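You operate a simulated robot arm through the tools that you are given. There is no shell and no other tool. Be economical: measure what you need, move in short steps, check, and stop when the job is done.

Carry out the task below with a simulated robot arm. There is one attempt and no reset: what you move stays moved.

TASK
Put the Peach wrapped sweet from the top of the end table on top of the beige pad and the Lime wrapped sweet on the gear there.
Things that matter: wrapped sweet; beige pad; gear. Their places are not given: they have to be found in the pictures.

It is judged by the outcome, as a careful person would: the job done as asked, and still so three seconds after it is handed in. It fails if anything else is knocked over, pushed out of place, dropped, spilled or broken.

THE ROBOT
A 6-joint arm with a two-finger parallel gripper, fixed in place. Base frame: the origin is at the foot of the arm, x ahead of it, y to its left, z up; the work surface is at about z = 0. Lengths are in cm, angles in degrees, forces in N, time in s.
With the tool pointing down near the work surface it reaches from about 16 to 42 cm from the base axis. Its first joint turns from -66.0 to 66.0 degrees. Payload 1.57 kg.
Tool frame: the origin (TCP) lies between the finger pads and is the grasp point; the fingertips stand 3 cm ahead of it; z points along the fingers, y is the line along which they close. The gripper opens to 8 cm. The fingers are 1.7 cm wide and 1.2 cm thick; the gripper's body (4 by 8.2 cm) begins 8 cm behind the TCP.
Orientation is told as [roll, pitch, yaw] about the base's x, y, z axes, in that order, counted from this pose: with the fingers straight down and closing along the base's y, the tool's x points along the base's -x, its y along +y and its z along -z.

THE INTERFACE
- The arm moves only by the tool servo_tool. Its argument "increments" is a list of rows, each a list of 3 entries, a list of its own where there are three numbers: the shift along the tool's x, y, z in cm, then the turn, a rotation vector about the tool's x, y, z in degrees, then the closure, from 0 (fully open) to 1 (shut). In form: [[[x, y, z], [rx, ry, rz], hand], ...]. A call has 1 to 10 rows; each row shifts and turns the commanded pose from where the row before left it, along the tool's axes as they then stand. A row lasts 0.2 s, in which the tool goes at most 5 cm and 8.6 degrees; a call with a longer step from one row to the next is refused whole, and so is a gripper value outside its range. A pose out of reach is approached as far as the arm can. The call stops where the force on the tool passes 40 N (or 10 N more than at its start, if that is more) or the arm is blocked; 0.2 s more then pass. The fingers move at their own pace (about 15.3 cm/s each) and stop on an object; they squeeze with about 22 N. The grip force told is the motor's: it shows also when the fingers shut on nothing. Time passes only in rows, and 0.2 s behind the last, so rows that do not move let the fingers close. It gives the time, the measured TCP pose, the force on the tool (base axes), the opening and the grip force at its end, in the units of the frame above (readings bear some noise), and new pictures: "show" is both (left out), scene, wrist or none.
- Cameras (640 x 400 px; columns grow to the right, rows downward): "scene" is fixed at [3.67, -31.99, 42.4]; the picture's right is [0.91, -0.42, 0.00], its down [-0.24, -0.52, -0.82] and it looks along [0.34, 0.75, -0.57] (base axes); focal length 325 px, centre (320, 200). "wrist" rides on the gripper at [-3.2, 0, -7.8] in the tool frame; the picture's right is [0.00, -1.00, 0.00], its down [0.97, 0.00, -0.24] and it looks along [0.24, 0.00, 0.97] (tool axes); focal length 218 px, centre (320, 200).
- point_at(camera, pixels): for up to 12 pixels [column, row] of the newest picture of that camera ("zoom" is the newest enlarged one), the place [x, y, z] in the base frame of the surface seen there, good to about 0.3 cm. No time passes.
- inspect(camera, box): a new picture of the part [left, top, right, bottom] of that camera's present view, enlarged. No time passes.
- finish_job(): hands the job in; it is judged then, once.

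Work in short steps. Measure before you move; look again where a grasp or a placing could have gone wrong, and mend it. You have 60 turns and 100 pictures in all, the two below and enlarged ones among them. Open the gripper and draw the arm clear of the work before you hand the job in, unless the task says otherwise; then end with one line.

The tools are called as name(argument=value, ...) on one line, values as JSON. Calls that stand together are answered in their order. servo_tool: Moves the arm, as the interface text tells. Its arguments: {"type":"object","properties":{"increments":{"type":"array","items":{"type":"array"}},"show":{"type":"string","enum":["both","scene","wrist","none"]}},"required":["increments"]} The other tools are called the same way: point_at (camera, pixels) gives the place of the surface under pixels of a picture; inspect (camera, box) takes an enlarged picture of a part of a camera's view; finish_job () hands the job in.

At the start:

```text
time_s: 0.0
position: [26.33, 9.1, 18.63]
orientation: [0.1, 0.0, 0.0]
contact_force: [-0.5, 0.7, -0.4]
grip_width: 7.98
gripper_force: 0.0
```

scene: 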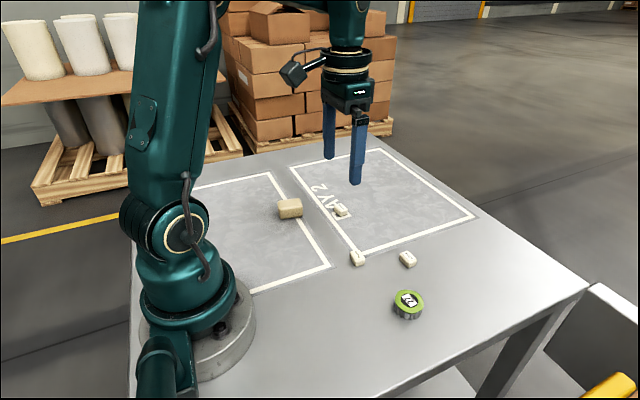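
wrist: 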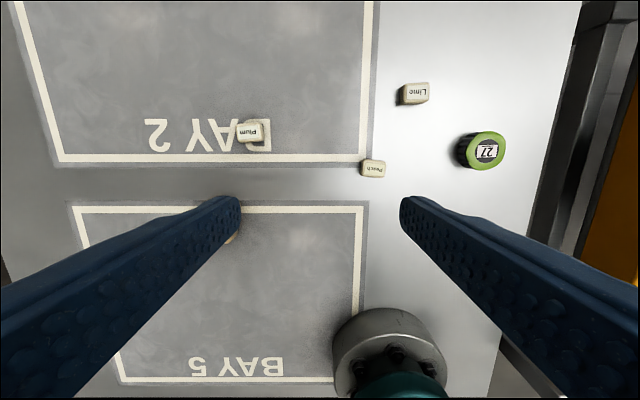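

The pictures show three small labelled items (Plum, Peach, Lime), a tan block near scene (290,208) and a green-rimmed disc at (407,304). I enlarge them.

inspect(camera="scene", box=[260, 180, 440, 330])

inspect(camera="wrist", box=[220, 60, 520, 260])

point_at(camera="scene", pixels=[[290, 204], [290, 214], [357, 256], [408, 257], [407, 299], [341, 209], [350, 280], [550, 290]])

```text
2.67 times, centred on (350, 255) of scene
```

zoom: 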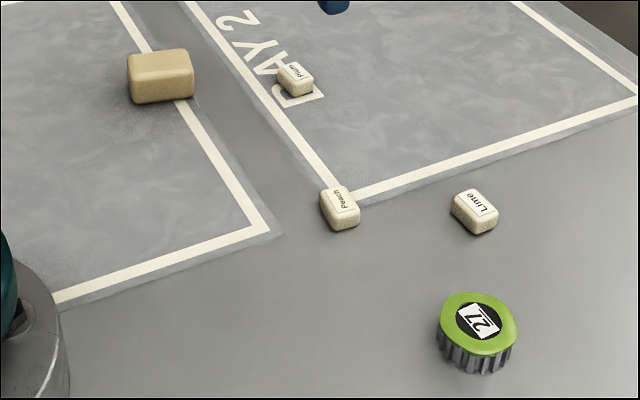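

```text
2.00 times, centred on (370, 160) of wrist
```

zoom: 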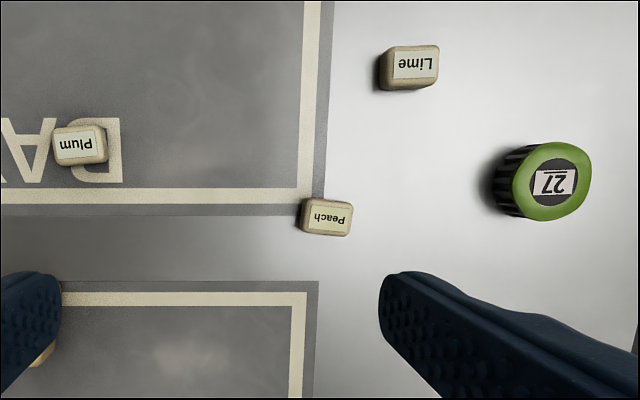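

```text
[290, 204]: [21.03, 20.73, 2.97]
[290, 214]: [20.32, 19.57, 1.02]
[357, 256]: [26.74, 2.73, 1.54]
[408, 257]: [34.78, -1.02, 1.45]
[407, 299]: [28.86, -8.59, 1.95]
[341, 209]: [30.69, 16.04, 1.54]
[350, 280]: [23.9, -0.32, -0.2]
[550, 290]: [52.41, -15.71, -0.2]
```

The tan block (top about z=3) is the beige pad and the green-topped toothed disc is the gear. I measure outlines of the sweets, pad and gear.

point_at(camera="wrist", pixels=[[362, 160], [385, 163], [383, 177], [361, 175], [402, 86], [428, 83], [428, 101], [403, 104], [486, 151], [487, 134], [486, 166], [504, 150]])

point_at(camera="scene", pixels=[[280, 201], [297, 199], [301, 207], [282, 209], [393, 299], [420, 301], [407, 292], [408, 309], [402, 316], [279, 216], [301, 214]])

```text
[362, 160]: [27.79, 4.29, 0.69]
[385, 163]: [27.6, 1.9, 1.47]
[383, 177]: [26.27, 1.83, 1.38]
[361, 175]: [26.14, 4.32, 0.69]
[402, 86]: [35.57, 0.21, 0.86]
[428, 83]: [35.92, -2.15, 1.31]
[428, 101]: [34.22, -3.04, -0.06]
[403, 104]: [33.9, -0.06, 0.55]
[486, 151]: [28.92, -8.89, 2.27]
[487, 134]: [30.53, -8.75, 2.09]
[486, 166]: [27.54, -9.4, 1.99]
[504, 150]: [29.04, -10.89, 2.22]
```

```text
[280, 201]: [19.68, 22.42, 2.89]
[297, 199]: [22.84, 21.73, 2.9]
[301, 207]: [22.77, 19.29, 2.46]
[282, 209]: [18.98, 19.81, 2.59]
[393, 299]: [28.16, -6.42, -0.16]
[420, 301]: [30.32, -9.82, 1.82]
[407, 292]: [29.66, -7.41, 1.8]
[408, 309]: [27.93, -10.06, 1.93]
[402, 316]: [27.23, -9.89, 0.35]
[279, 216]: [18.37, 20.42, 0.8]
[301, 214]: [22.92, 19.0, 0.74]
```

Peach is centred near (27.0, 3.0), top about 1.5, long side along y, so the fingers can close along y. I go above it for a closer look.

servo_tool(increments=[[[-0.3, -2, 1], [0, 0, 0], 0.3], [[-0.3, -2, 2], [0, 0, 0], 0.3], [[0, -2.05, 3], [0, 0, 0], 0.3], [[0, 0, 2], [0, 0, 0], 0.3], [[0, 0, 0], [0, 0, 0], 0.3]])

```text
time_s: 1.2
position: [26.94, 3.16, 10.57]
orientation: [0.0, 0.0, 0.0]
contact_force: [-0.3, -0.4, 0.4]
grip_width: 5.57
gripper_force: 0.0
```

scene: 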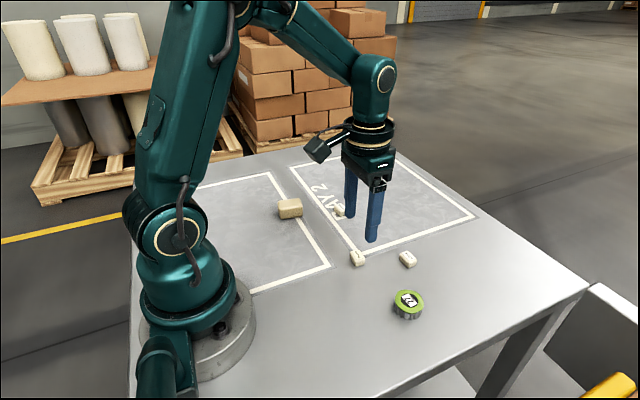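
wrist: 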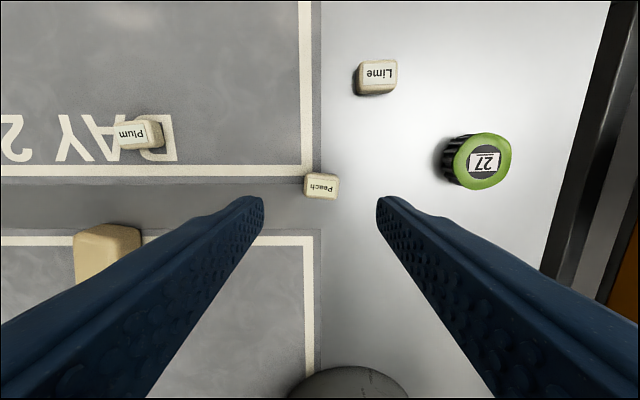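

Peach sits centred between the fingers at wrist (322,186). I measure its top face and the pad/gear again from here.

point_at(camera="wrist", pixels=[[308, 175], [338, 178], [336, 196], [306, 194], [322, 186], [90, 240], [130, 245], [483, 160], [363, 64], [396, 62], [394, 87], [363, 85]])

inspect(camera="wrist", box=[270, 150, 370, 220])

```text
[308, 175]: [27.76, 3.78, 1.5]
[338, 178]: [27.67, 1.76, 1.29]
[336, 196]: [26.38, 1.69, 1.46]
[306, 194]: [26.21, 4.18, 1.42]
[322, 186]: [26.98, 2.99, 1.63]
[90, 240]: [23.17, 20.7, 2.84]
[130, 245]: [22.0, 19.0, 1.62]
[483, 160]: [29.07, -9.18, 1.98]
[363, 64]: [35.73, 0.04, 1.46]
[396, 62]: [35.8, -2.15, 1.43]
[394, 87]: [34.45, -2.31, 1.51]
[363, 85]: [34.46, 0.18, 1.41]
```

```text
5.71 times, centred on (320, 185) of wrist
```

zoom: 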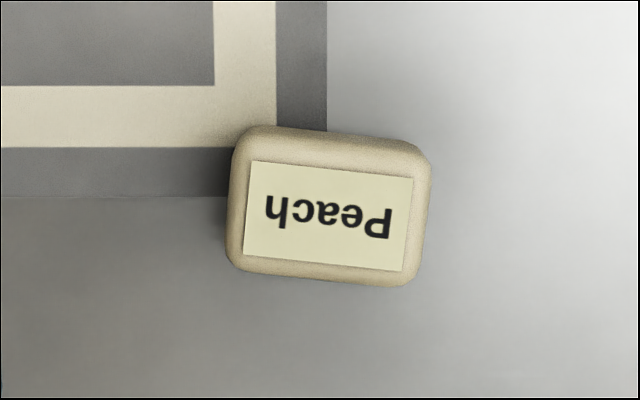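

Peach is turned about 6° and centred at (26.96, 2.97). I turn +6° about the tool axis, descend to z≈3.4 and close.

servo_tool(increments=[[[0, -0.18, 0], [0, 0, 6], 0.3], [[0, 0, 3], [0, 0, 0], 0.3], [[0, 0, 2.5], [0, 0, 0], 0.3], [[0, 0, 1.65], [0, 0, 0], 0.3], [[0, 0, 0], [0, 0, 0], 0.3]])

```text
time_s: 2.4
position: [26.91, 2.93, 3.45]
orientation: [0.1, 0.0, -6.0]
contact_force: [-0.5, 0.2, -0.1]
grip_width: 5.6
gripper_force: 0.0
```

scene: 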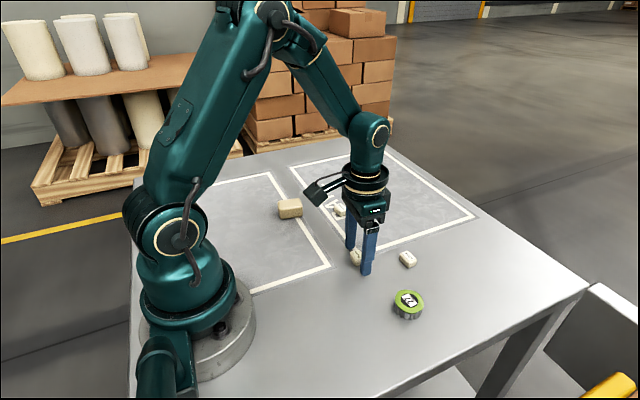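
wrist: 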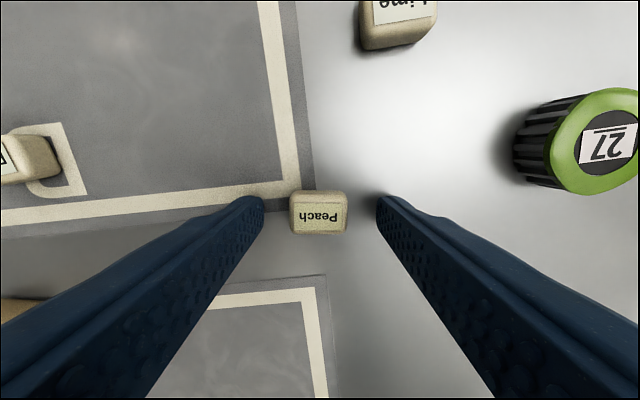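

The fingers straddle Peach evenly. I close and lift slightly.

servo_tool(increments=[[[0, 0, 0], [0, 0, 0], 0.6], [[0, 0, 0], [0, 0, 0], 1], [[0, 0, 0], [0, 0, 0], 1], [[0, 0, 0], [0, 0, 0], 1], [[0, 0, -2], [0, 0, 0], 1], [[0, 0, -3], [0, 0, 0], 1], [[0, 0, -2], [0, 0, 0], 1]])

```text
time_s: 4.0
position: [26.95, 3.02, 10.46]
orientation: [0.0, 0.0, -6.0]
contact_force: [-0.4, -0.2, 0.4]
grip_width: 2.61
gripper_force: 22.0
```

scene: 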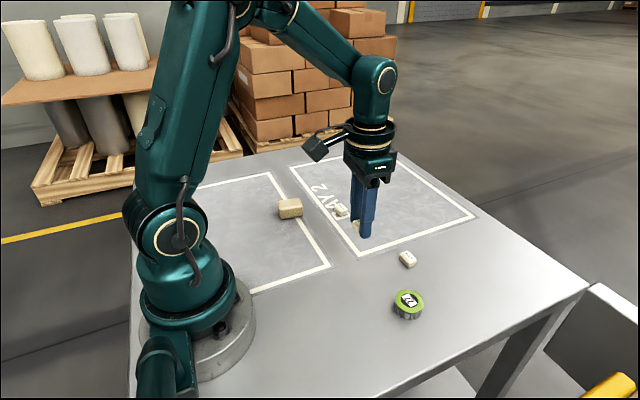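
wrist: 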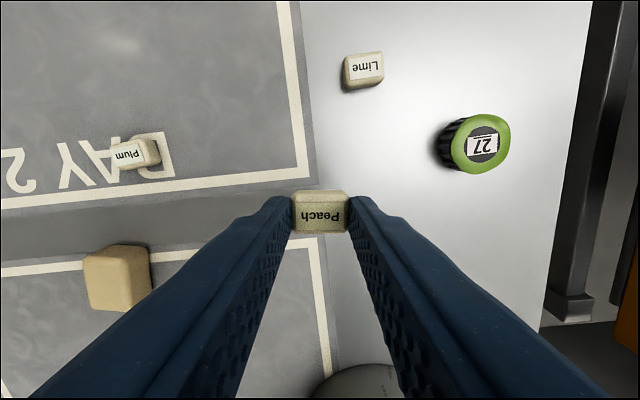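

Peach is held (width 2.6). The pad is now fully visible at wrist (115,278); I measure its top.

inspect(camera="wrist", box=[70, 230, 170, 320])

point_at(camera="wrist", pixels=[[89, 261], [125, 250], [130, 300], [95, 307], [109, 280], [108, 256], [112, 303], [91, 284], [127, 275]])

```text
4.44 times, centred on (120, 275) of wrist
```

zoom: 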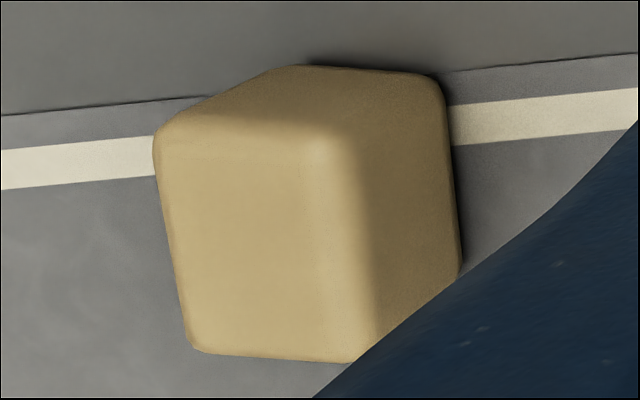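

```text
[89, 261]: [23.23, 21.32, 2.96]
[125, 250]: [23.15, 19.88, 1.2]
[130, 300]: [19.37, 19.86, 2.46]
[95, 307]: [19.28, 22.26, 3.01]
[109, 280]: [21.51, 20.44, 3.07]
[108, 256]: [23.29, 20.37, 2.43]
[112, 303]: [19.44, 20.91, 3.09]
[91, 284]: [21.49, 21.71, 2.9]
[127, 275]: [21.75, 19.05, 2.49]
```

I locate the pad's top-face corners via the enlarged picture.

point_at(camera="zoom", pixels=[[170, 140], [315, 145], [345, 345], [200, 340], [255, 245], [345, 250], [185, 240], [245, 135], [270, 345]])

```text
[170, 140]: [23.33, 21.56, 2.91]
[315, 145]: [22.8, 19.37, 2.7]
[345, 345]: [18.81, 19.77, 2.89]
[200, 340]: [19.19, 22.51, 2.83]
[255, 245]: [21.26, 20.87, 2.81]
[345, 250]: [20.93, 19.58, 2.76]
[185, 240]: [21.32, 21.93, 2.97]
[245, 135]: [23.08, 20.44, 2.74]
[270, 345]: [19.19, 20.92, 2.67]
```

Pad centre is about (21.0, 20.8), top z≈3.0, long side nearly along x (about -9°). I carry Peach over at the present height, then turn to align its long side with the pad's.

servo_tool(increments=[[[1.29, 2.843, 0], [0, 0, 0], 1], [[1.29, 2.843, 0], [0, 0, 0], 1], [[1.29, 2.843, 0], [0, 0, 0], 1], [[1.29, 2.843, 0], [0, 0, 0], 1], [[1.29, 2.843, 0], [0, 0, 0], 1], [[1.29, 2.843, 0], [0, 0, 0], 1], [[0, 0, 0], [0, 0, -7], 1], [[0, 0, 0], [0, 0, -8], 1], [[0, 0, 0], [0, 0, -8], 1], [[0, 0, 0], [0, 0, -8], 1]], show="none")

servo_tool(increments=[[[0, 0, 0], [0, 0, -8], 1], [[0, 0, 0], [0, 0, -8], 1], [[0, 0, 0], [0, 0, -8], 1], [[0, 0, 0], [0, 0, -8], 1], [[0, 0, 0], [0, 0, -8], 1], [[0, 0, 0], [0, 0, -8], 1], [[0, 0, 0], [0, 0, -8], 1], [[0, 0, 0], [0, 0, 0], 1]])

```text
time_s: 6.2
position: [21.04, 20.75, 10.48]
orientation: [0.0, 0.0, 25.1]
contact_force: [-0.1, 0.2, -1.5]
grip_width: 2.65
gripper_force: 21.8
```

```text
time_s: 8.0
position: [21.0, 20.75, 10.55]
orientation: [0.0, -0.1, 81.1]
contact_force: [-0.3, -0.5, 0.3]
grip_width: 2.63
gripper_force: 21.5
```

scene: 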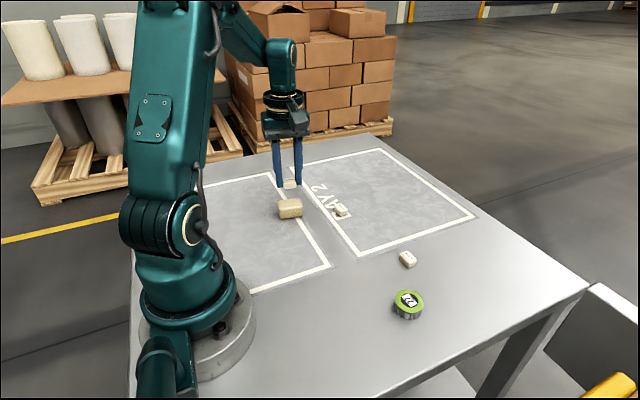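
wrist: 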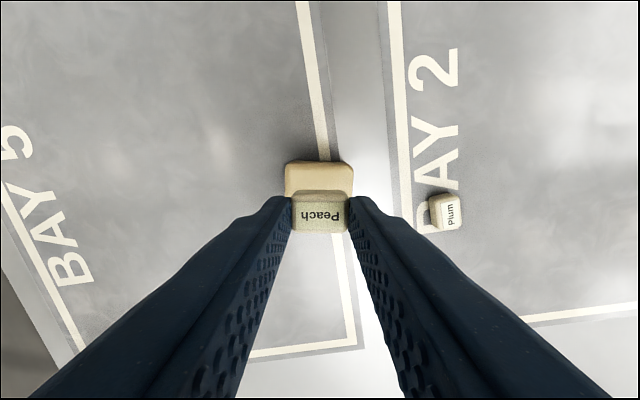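

The pad looks aligned beneath Peach. I enlarge to check the centring before descending.

inspect(camera="wrist", box=[260, 140, 380, 250])

point_at(camera="wrist", pixels=[[287, 180], [351, 180], [320, 166], [320, 180], [290, 166], [349, 166], [287, 190], [351, 190], [320, 230]])

```text
3.64 times, centred on (320, 195) of wrist
```

zoom: 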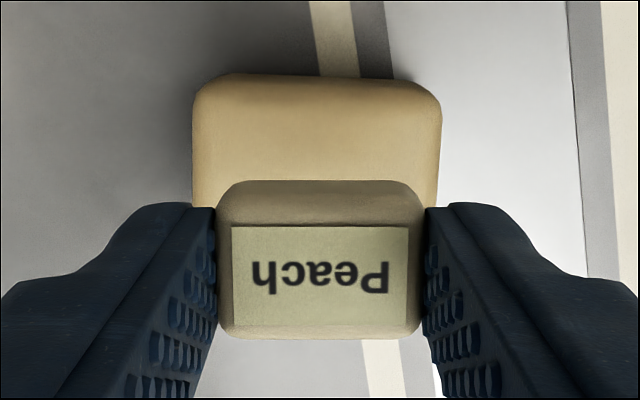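

```text
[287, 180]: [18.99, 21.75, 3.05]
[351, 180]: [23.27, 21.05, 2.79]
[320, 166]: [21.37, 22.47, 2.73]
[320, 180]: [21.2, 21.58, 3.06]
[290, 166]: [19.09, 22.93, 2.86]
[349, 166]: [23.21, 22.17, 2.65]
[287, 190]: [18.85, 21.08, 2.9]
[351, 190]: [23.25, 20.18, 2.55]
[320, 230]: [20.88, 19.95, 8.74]
```

Centring is good within 0.1 cm. I descend to just above the pad (contact expected near TCP z≈6.5).

servo_tool(increments=[[[-0.09, -0.06, 1.5], [0, 0, 0], 1], [[0, 0, 1.5], [0, 0, 0], 1], [[0, 0, 0.7], [0, 0, 0], 1], [[0, 0, 0], [0, 0, 0], 1]])

```text
time_s: 9.0
position: [21.12, 20.82, 6.81]
orientation: [-0.1, -0.1, 81.0]
contact_force: [-0.6, 0.0, -0.8]
grip_width: 2.61
gripper_force: 22.1
```

scene: 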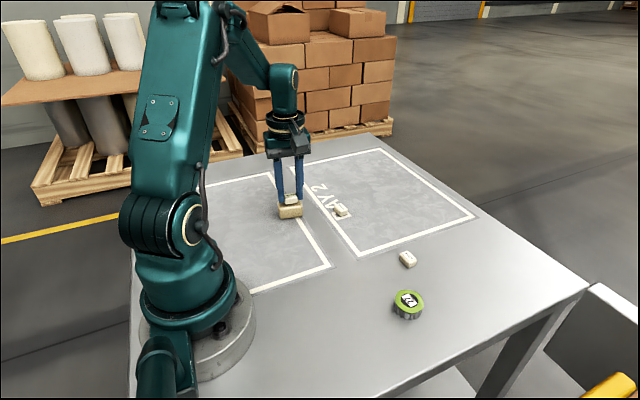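
wrist: 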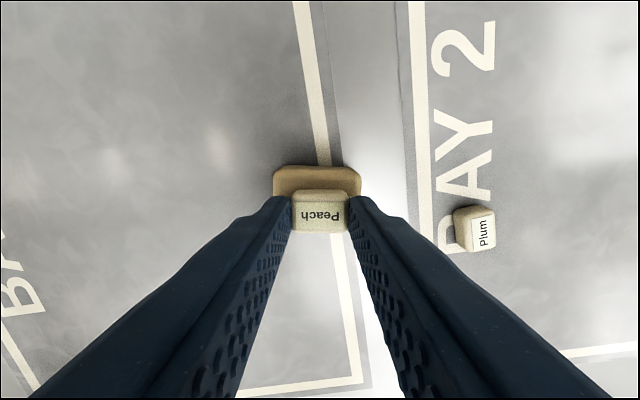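

Peach hovers just over the pad. I lower by tiny steps, watching the force.

servo_tool(increments=[[[0, 0, 0.1], [0, 0, 0], 1], [[0, 0, 0.1], [0, 0, 0], 1], [[0, 0, 0], [0, 0, 0], 1]], show="none")

inspect(camera="scene", box=[260, 160, 330, 230])

```text
time_s: 9.8
position: [21.09, 20.87, 6.62]
orientation: [0.1, 0.0, 81.0]
contact_force: [0.1, -0.3, 0.0]
grip_width: 2.6
gripper_force: 21.9
```

```text
5.71 times, centred on (295, 195) of scene
```

zoom: 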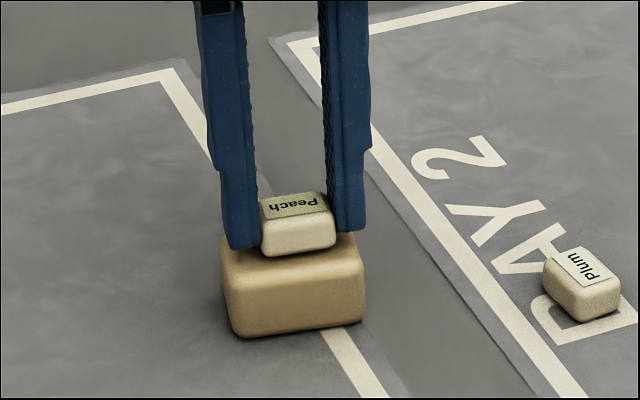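

servo_tool(increments=[[[0, 0, 0.08], [0, 0, 0], 1], [[0, 0, 0.07], [0, 0, 0], 1], [[0, 0, 0], [0, 0, 0], 1]], show="none")

```text
time_s: 10.6
position: [21.17, 20.76, 6.31]
orientation: [-0.1, 0.0, 81.0]
contact_force: [0.6, -0.3, -0.5]
grip_width: 2.62
gripper_force: 21.6
```

No contact yet; I lower a little further.

servo_tool(increments=[[[0, 0, 0.06], [0, 0, 0], 1], [[0, 0, 0.06], [0, 0, 0], 1], [[0, 0, 0], [0, 0, 0], 1]], show="none")

inspect(camera="scene", box=[260, 160, 330, 230])

```text
time_s: 11.4
position: [21.1, 20.8, 6.18]
orientation: [0.0, -0.2, 81.0]
contact_force: [-0.2, 0.3, 13.2]
grip_width: 2.62
gripper_force: 22.6
```

```text
5.71 times, centred on (295, 195) of scene
```

zoom: 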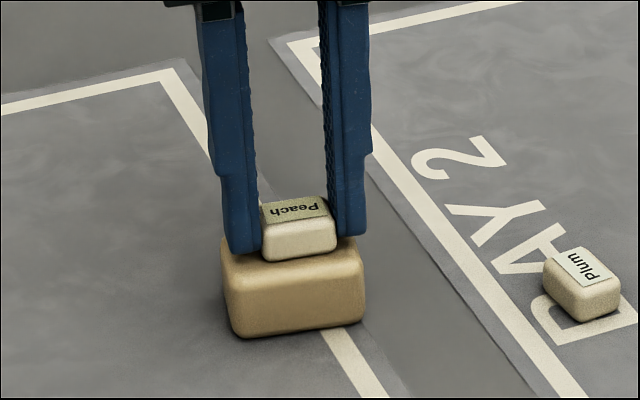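

Contact at 13 N, Peach is seated on the pad. I ease up slightly, open, and retreat upward.

servo_tool(increments=[[[0, 0, -0.05], [0, 0, 0], 1], [[0, 0, 0], [0, 0, 0], 0.6], [[0, 0, 0], [0, 0, 0], 0.4], [[0, 0, 0], [0, 0, 0], 0.4], [[0, 0, -1], [0, 0, 0], 0.4], [[0, 0, -2.5], [0, 0, 0], 0.4], [[0, 0, -2], [0, 0, 0], 0.4]])

inspect(camera="scene", box=[260, 160, 330, 230])

```text
time_s: 13.0
position: [20.94, 20.72, 11.74]
orientation: [0.0, 0.0, 81.0]
contact_force: [-0.1, 0.3, -0.8]
grip_width: 4.79
gripper_force: 0.0
```

scene: 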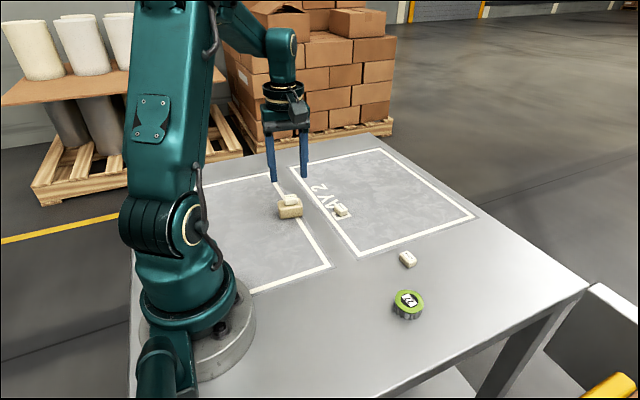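
wrist: 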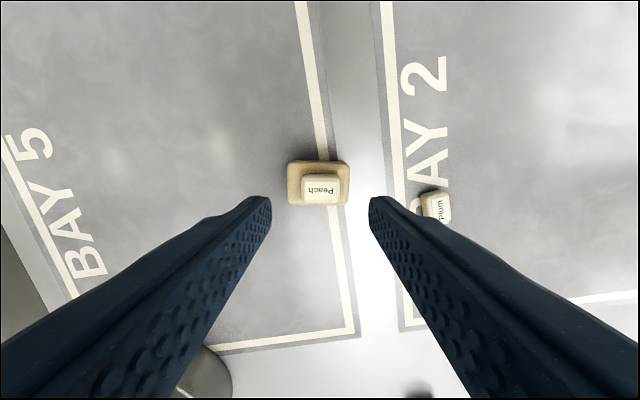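

```text
5.71 times, centred on (295, 195) of scene
```

zoom: 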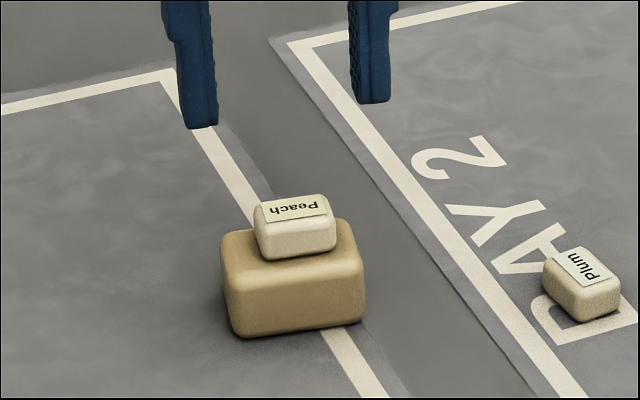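

Peach rests squarely on the pad. I turn back and travel above Lime near (35.1, -1.05).

servo_tool(increments=[[[0, 0, 0], [0, 0, 8.1], 0.4], [[0, 0, 0], [0, 0, 8.1], 0.4], [[0, 0, 0], [0, 0, 8.1], 0.4], [[0, 0, 0], [0, 0, 8.1], 0.4], [[0, 0, 0], [0, 0, 8.1], 0.4], [[0, 0, 0], [0, 0, 8.1], 0.4], [[0, 0, 0], [0, 0, 8.1], 0.4], [[0, 0, 0], [0, 0, 8.1], 0.4], [[0, 0, 0], [0, 0, 8.1], 0.4], [[0, 0, 0], [0, 0, 8.1], 0.4]], show="none")

servo_tool(increments=[[[-2.0, -3.11, 0], [0, 0, 0], 0.4], [[-2.0, -3.11, 0], [0, 0, 0], 0.4], [[-2.0, -3.11, 0], [0, 0, 0], 0.4], [[-2.0, -3.11, 0], [0, 0, 0], 0.4], [[-2.0, -3.11, 0], [0, 0, 0], 0.4], [[-2.0, -3.11, 0], [0, 0, 0], 0.4], [[-2.0, -3.11, 0], [0, 0, 0], 0.4], [[0, 0, 1], [0, 0, 0], 0.4]])

```text
time_s: 15.2
position: [21.04, 20.84, 11.87]
orientation: [0.1, 0.0, -0.2]
contact_force: [-0.6, 0.2, -0.3]
grip_width: 4.78
gripper_force: 0.0
```

```text
time_s: 17.0
position: [35.07, -1.07, 10.83]
orientation: [0.0, 0.0, 0.0]
contact_force: [0.6, 0.7, 0.0]
grip_width: 4.8
gripper_force: 0.1
```

scene: 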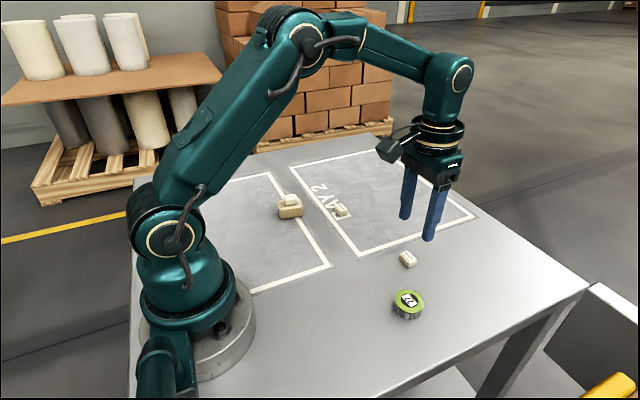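
wrist: 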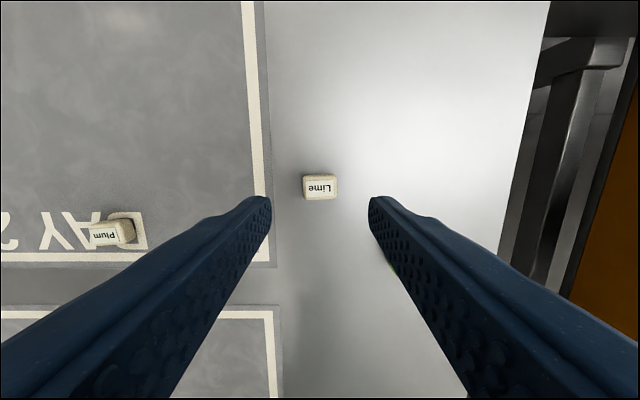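

Lime is at wrist (320,187), centred. I check its turn and centre.

inspect(camera="wrist", box=[270, 150, 370, 220])

point_at(camera="wrist", pixels=[[305, 178], [335, 177], [335, 197], [305, 198], [320, 187]])

```text
5.71 times, centred on (320, 185) of wrist
```

zoom: 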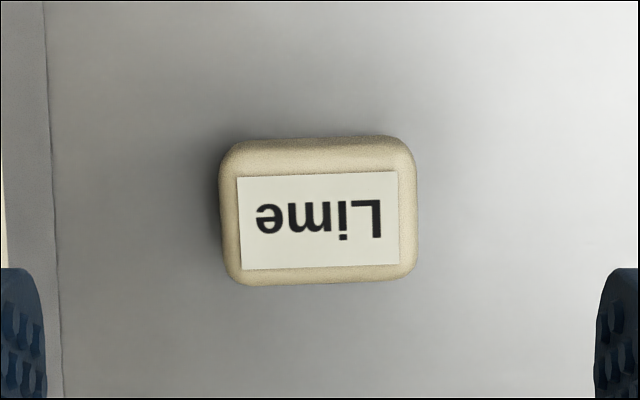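

```text
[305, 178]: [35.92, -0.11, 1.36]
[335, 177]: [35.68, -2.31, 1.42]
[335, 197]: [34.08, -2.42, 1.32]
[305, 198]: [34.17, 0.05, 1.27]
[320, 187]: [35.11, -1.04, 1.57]
```

Lime is turned about -2°, centre about (35.0, -1.12). I descend and grip.

servo_tool(increments=[[[0.06, -0.05, 0], [0, 0, -2], 0.4], [[0, 0, 3], [0, 0, 0], 0.4], [[0, 0, 2.7], [0, 0, 0], 0.4], [[0, 0, 1.65], [0, 0, 0], 0.4], [[0, 0, 0], [0, 0, 0], 0.7], [[0, 0, 0], [0, 0, 0], 1], [[0, 0, 0], [0, 0, 0], 1], [[0, 0, 0], [0, 0, 0], 1]])

```text
time_s: 18.8
position: [34.96, -0.97, 3.55]
orientation: [0.0, 0.0, 2.0]
contact_force: [-0.6, 0.4, -0.5]
grip_width: 2.64
gripper_force: 21.4
```

scene: 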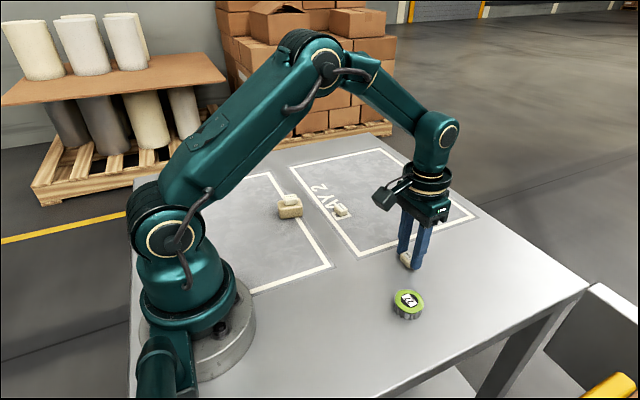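
wrist: 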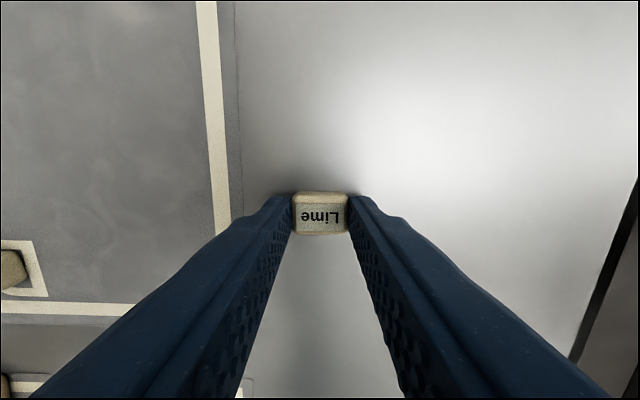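

Lime gripped. I lift and go to (26,-9), just short of the gear, so that it can be seen ahead of the held sweet.

servo_tool(increments=[[[0, 0, -2], [0, 0, 0], 1], [[0, 0, -3], [0, 0, 0], 1], [[0, 0, -2], [0, 0, 0], 1], [[2.31, -1.9, 0], [0, 0, 0], 1], [[2.31, -1.9, 0], [0, 0, 0], 1], [[2.31, -1.9, 0], [0, 0, 0], 1], [[2.31, -1.9, 0], [0, 0, 0], 1], [[0, 0, 0], [0, 0, 0], 1]])

inspect(camera="wrist", box=[260, 110, 380, 240])

```text
time_s: 20.6
position: [26.04, -9.07, 10.56]
orientation: [0.0, -0.1, 2.0]
contact_force: [0.0, -0.3, -0.9]
grip_width: 2.64
gripper_force: 21.7
```

scene: 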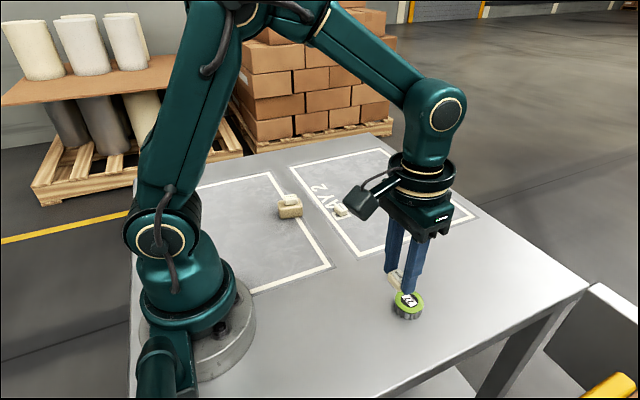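
wrist: 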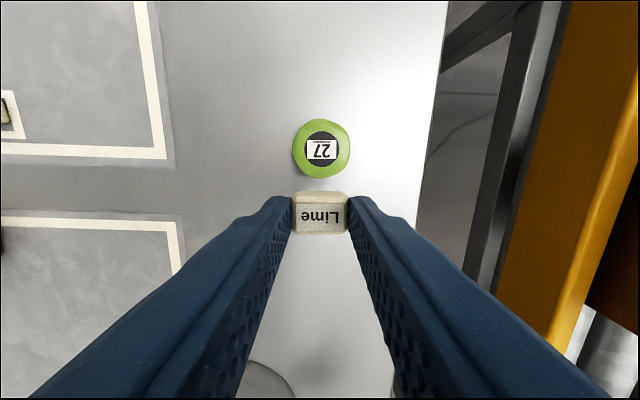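

```text
3.08 times, centred on (320, 175) of wrist
```

zoom: 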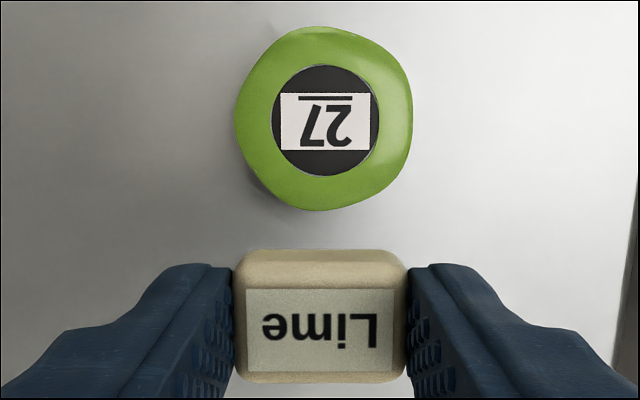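

The gear is clear. I measure its centre and rim.

point_at(camera="zoom", pixels=[[325, 120], [325, 68], [325, 172], [274, 120], [377, 120], [325, 40], [325, 200], [250, 120], [400, 120]])

```text
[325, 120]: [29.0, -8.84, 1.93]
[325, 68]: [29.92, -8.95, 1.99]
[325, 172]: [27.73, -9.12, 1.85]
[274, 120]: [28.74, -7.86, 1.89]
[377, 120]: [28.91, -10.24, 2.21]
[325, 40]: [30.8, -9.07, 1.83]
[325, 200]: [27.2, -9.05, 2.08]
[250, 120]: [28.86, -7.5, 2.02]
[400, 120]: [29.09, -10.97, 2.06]
```

Gear centre is (28.95,-9.1), top z≈2.0, so contact is expected near TCP z≈5.6. I go over it and lower to about 6.0.

servo_tool(increments=[[[-1.46, -0.08, 0], [0, 0, 0], 1], [[-1.46, -0.08, 0], [0, 0, 0], 1], [[0, 0, 2.5], [0, 0, 0], 1], [[0, 0, 2.0], [0, 0, 0], 1], [[0, 0, 0], [0, 0, 0], 1]])

inspect(camera="scene", box=[365, 250, 445, 330])

```text
time_s: 21.8
position: [29.08, -9.08, 5.95]
orientation: [0.0, 0.1, 1.9]
contact_force: [-0.1, 0.2, 0.6]
grip_width: 2.64
gripper_force: 22.2
```

scene: 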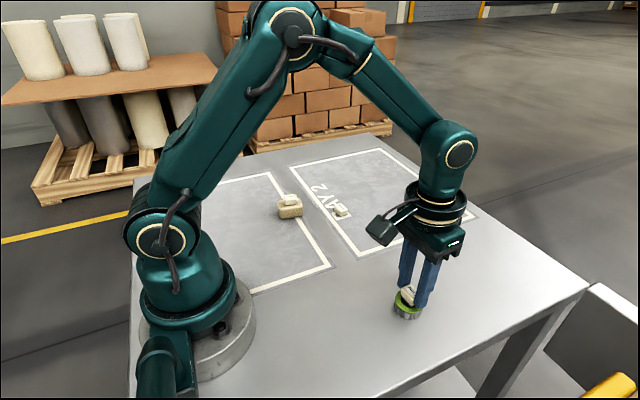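
wrist: 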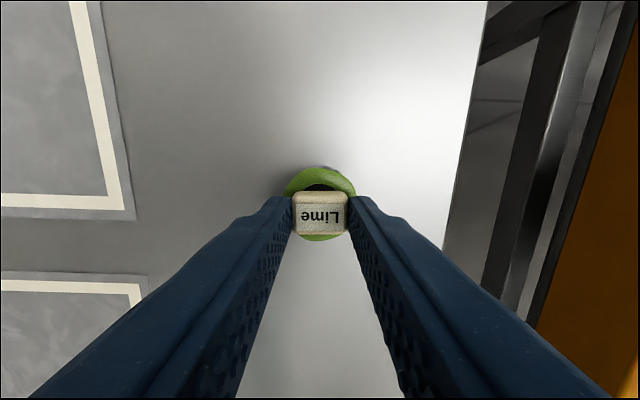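

```text
5.00 times, centred on (405, 290) of scene
```

zoom: 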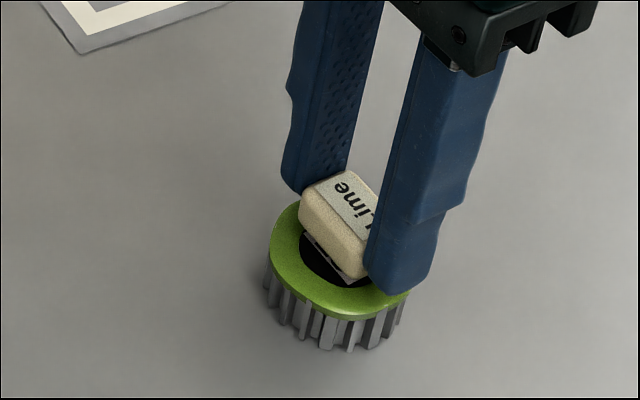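

Lime is centred over the gear with a small gap. I lower in tiny steps.

servo_tool(increments=[[[0, 0, 0.1], [0, 0, 0], 1], [[0, 0, 0.1], [0, 0, 0], 1], [[0, 0, 0], [0, 0, 0], 1]], show="none")

servo_tool(increments=[[[0, 0, 0.07], [0, 0, 0], 1], [[0, 0, 0], [0, 0, 0], 1]], show="none")

```text
time_s: 22.6
position: [29.12, -9.05, 5.9]
orientation: [-0.1, 0.0, 1.9]
contact_force: [0.3, 0.1, 0.9]
grip_width: 2.64
gripper_force: 22.2
```

```text
time_s: 23.2
position: [29.01, -9.06, 5.73]
orientation: [-0.1, 0.1, 2.0]
contact_force: [0.3, -0.2, -0.1]
grip_width: 2.67
gripper_force: 21.6
```

servo_tool(increments=[[[0, 0, 0.07], [0, 0, 0], 1], [[0, 0, 0], [0, 0, 0], 1]], show="none")

servo_tool(increments=[[[0, 0, 0.07], [0, 0, 0], 1], [[0, 0, 0], [0, 0, 0], 1]], show="none")

inspect(camera="scene", box=[365, 250, 445, 330])

```text
time_s: 23.8
position: [29.07, -8.95, 5.6]
orientation: [0.0, 0.1, 2.1]
contact_force: [-0.2, 0.3, 0.5]
grip_width: 2.62
gripper_force: 23.1
```

```text
time_s: 24.4
position: [29.04, -9.15, 5.55]
orientation: [0.0, 0.1, 2.1]
contact_force: [-0.3, 0.1, -0.2]
grip_width: 2.63
gripper_force: 21.6
```

```text
5.00 times, centred on (405, 290) of scene
```

zoom: 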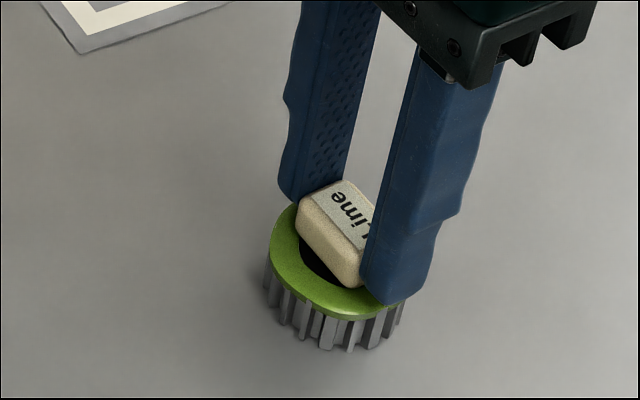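

Very close, still no contact force. A bit lower.

servo_tool(increments=[[[0, 0, 0.06], [0, 0, 0], 1], [[0, 0, 0], [0, 0, 0], 1]], show="none")

servo_tool(increments=[[[0, 0, 0.05], [0, 0, 0], 1], [[0, 0, 0], [0, 0, 0], 1]], show="none")

```text
time_s: 25.0
position: [28.95, -8.99, 5.4]
orientation: [0.0, 0.0, 2.0]
contact_force: [0.1, -0.6, 0.1]
grip_width: 2.67
gripper_force: 22.1
```

```text
time_s: 25.6
position: [29.05, -9.05, 5.44]
orientation: [0.0, 0.0, 1.9]
contact_force: [1.6, 0.7, 3.2]
grip_width: 2.64
gripper_force: 21.9
```

Light contact (3 N). I release and retreat upward.

servo_tool(increments=[[[0, 0, 0], [0, 0, 0], 0.6], [[0, 0, 0], [0, 0, 0], 0.4], [[0, 0, 0], [0, 0, 0], 0.4], [[0, 0, -1], [0, 0, 0], 0.4], [[0, 0, -2.5], [0, 0, 0], 0.4], [[0, 0, -3], [0, 0, 0], 0.3], [[1, 2, -4], [0, 0, 0], 0.2], [[1, 2, -3], [0, 0, 0], 0], [[0, 0, 0], [0, 0, 0], 0]])

inspect(camera="scene", box=[260, 180, 440, 330])

```text
time_s: 27.6
position: [26.83, -4.98, 19.15]
orientation: [0.0, -0.1, 2.0]
contact_force: [0.0, -0.1, -0.6]
grip_width: 8.0
gripper_force: 0.1
```

scene: 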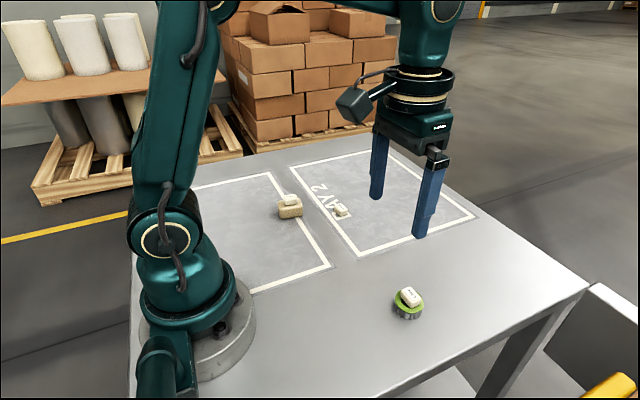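
wrist: 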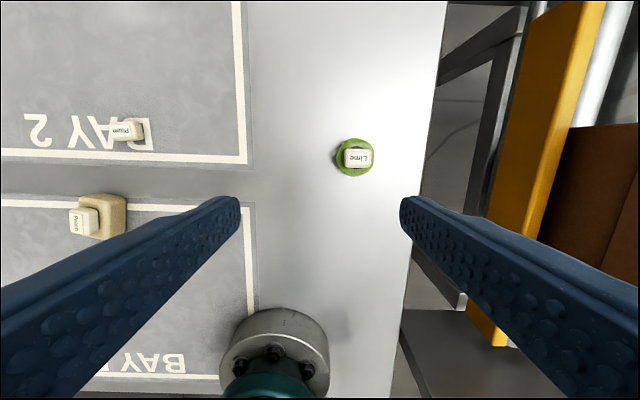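

```text
2.67 times, centred on (350, 255) of scene
```

zoom: 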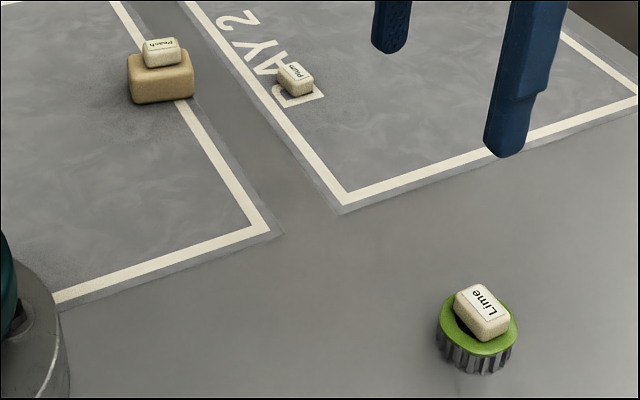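

Both sweets rest as asked, Plum is untouched, and the arm is clear with the gripper open. I hand the job in.

finish_job()

```text
The job is handed in.
```

The Peach sweet is on the beige pad and the Lime sweet is on the gear; nothing else was moved, and the arm is clear with the gripper open.
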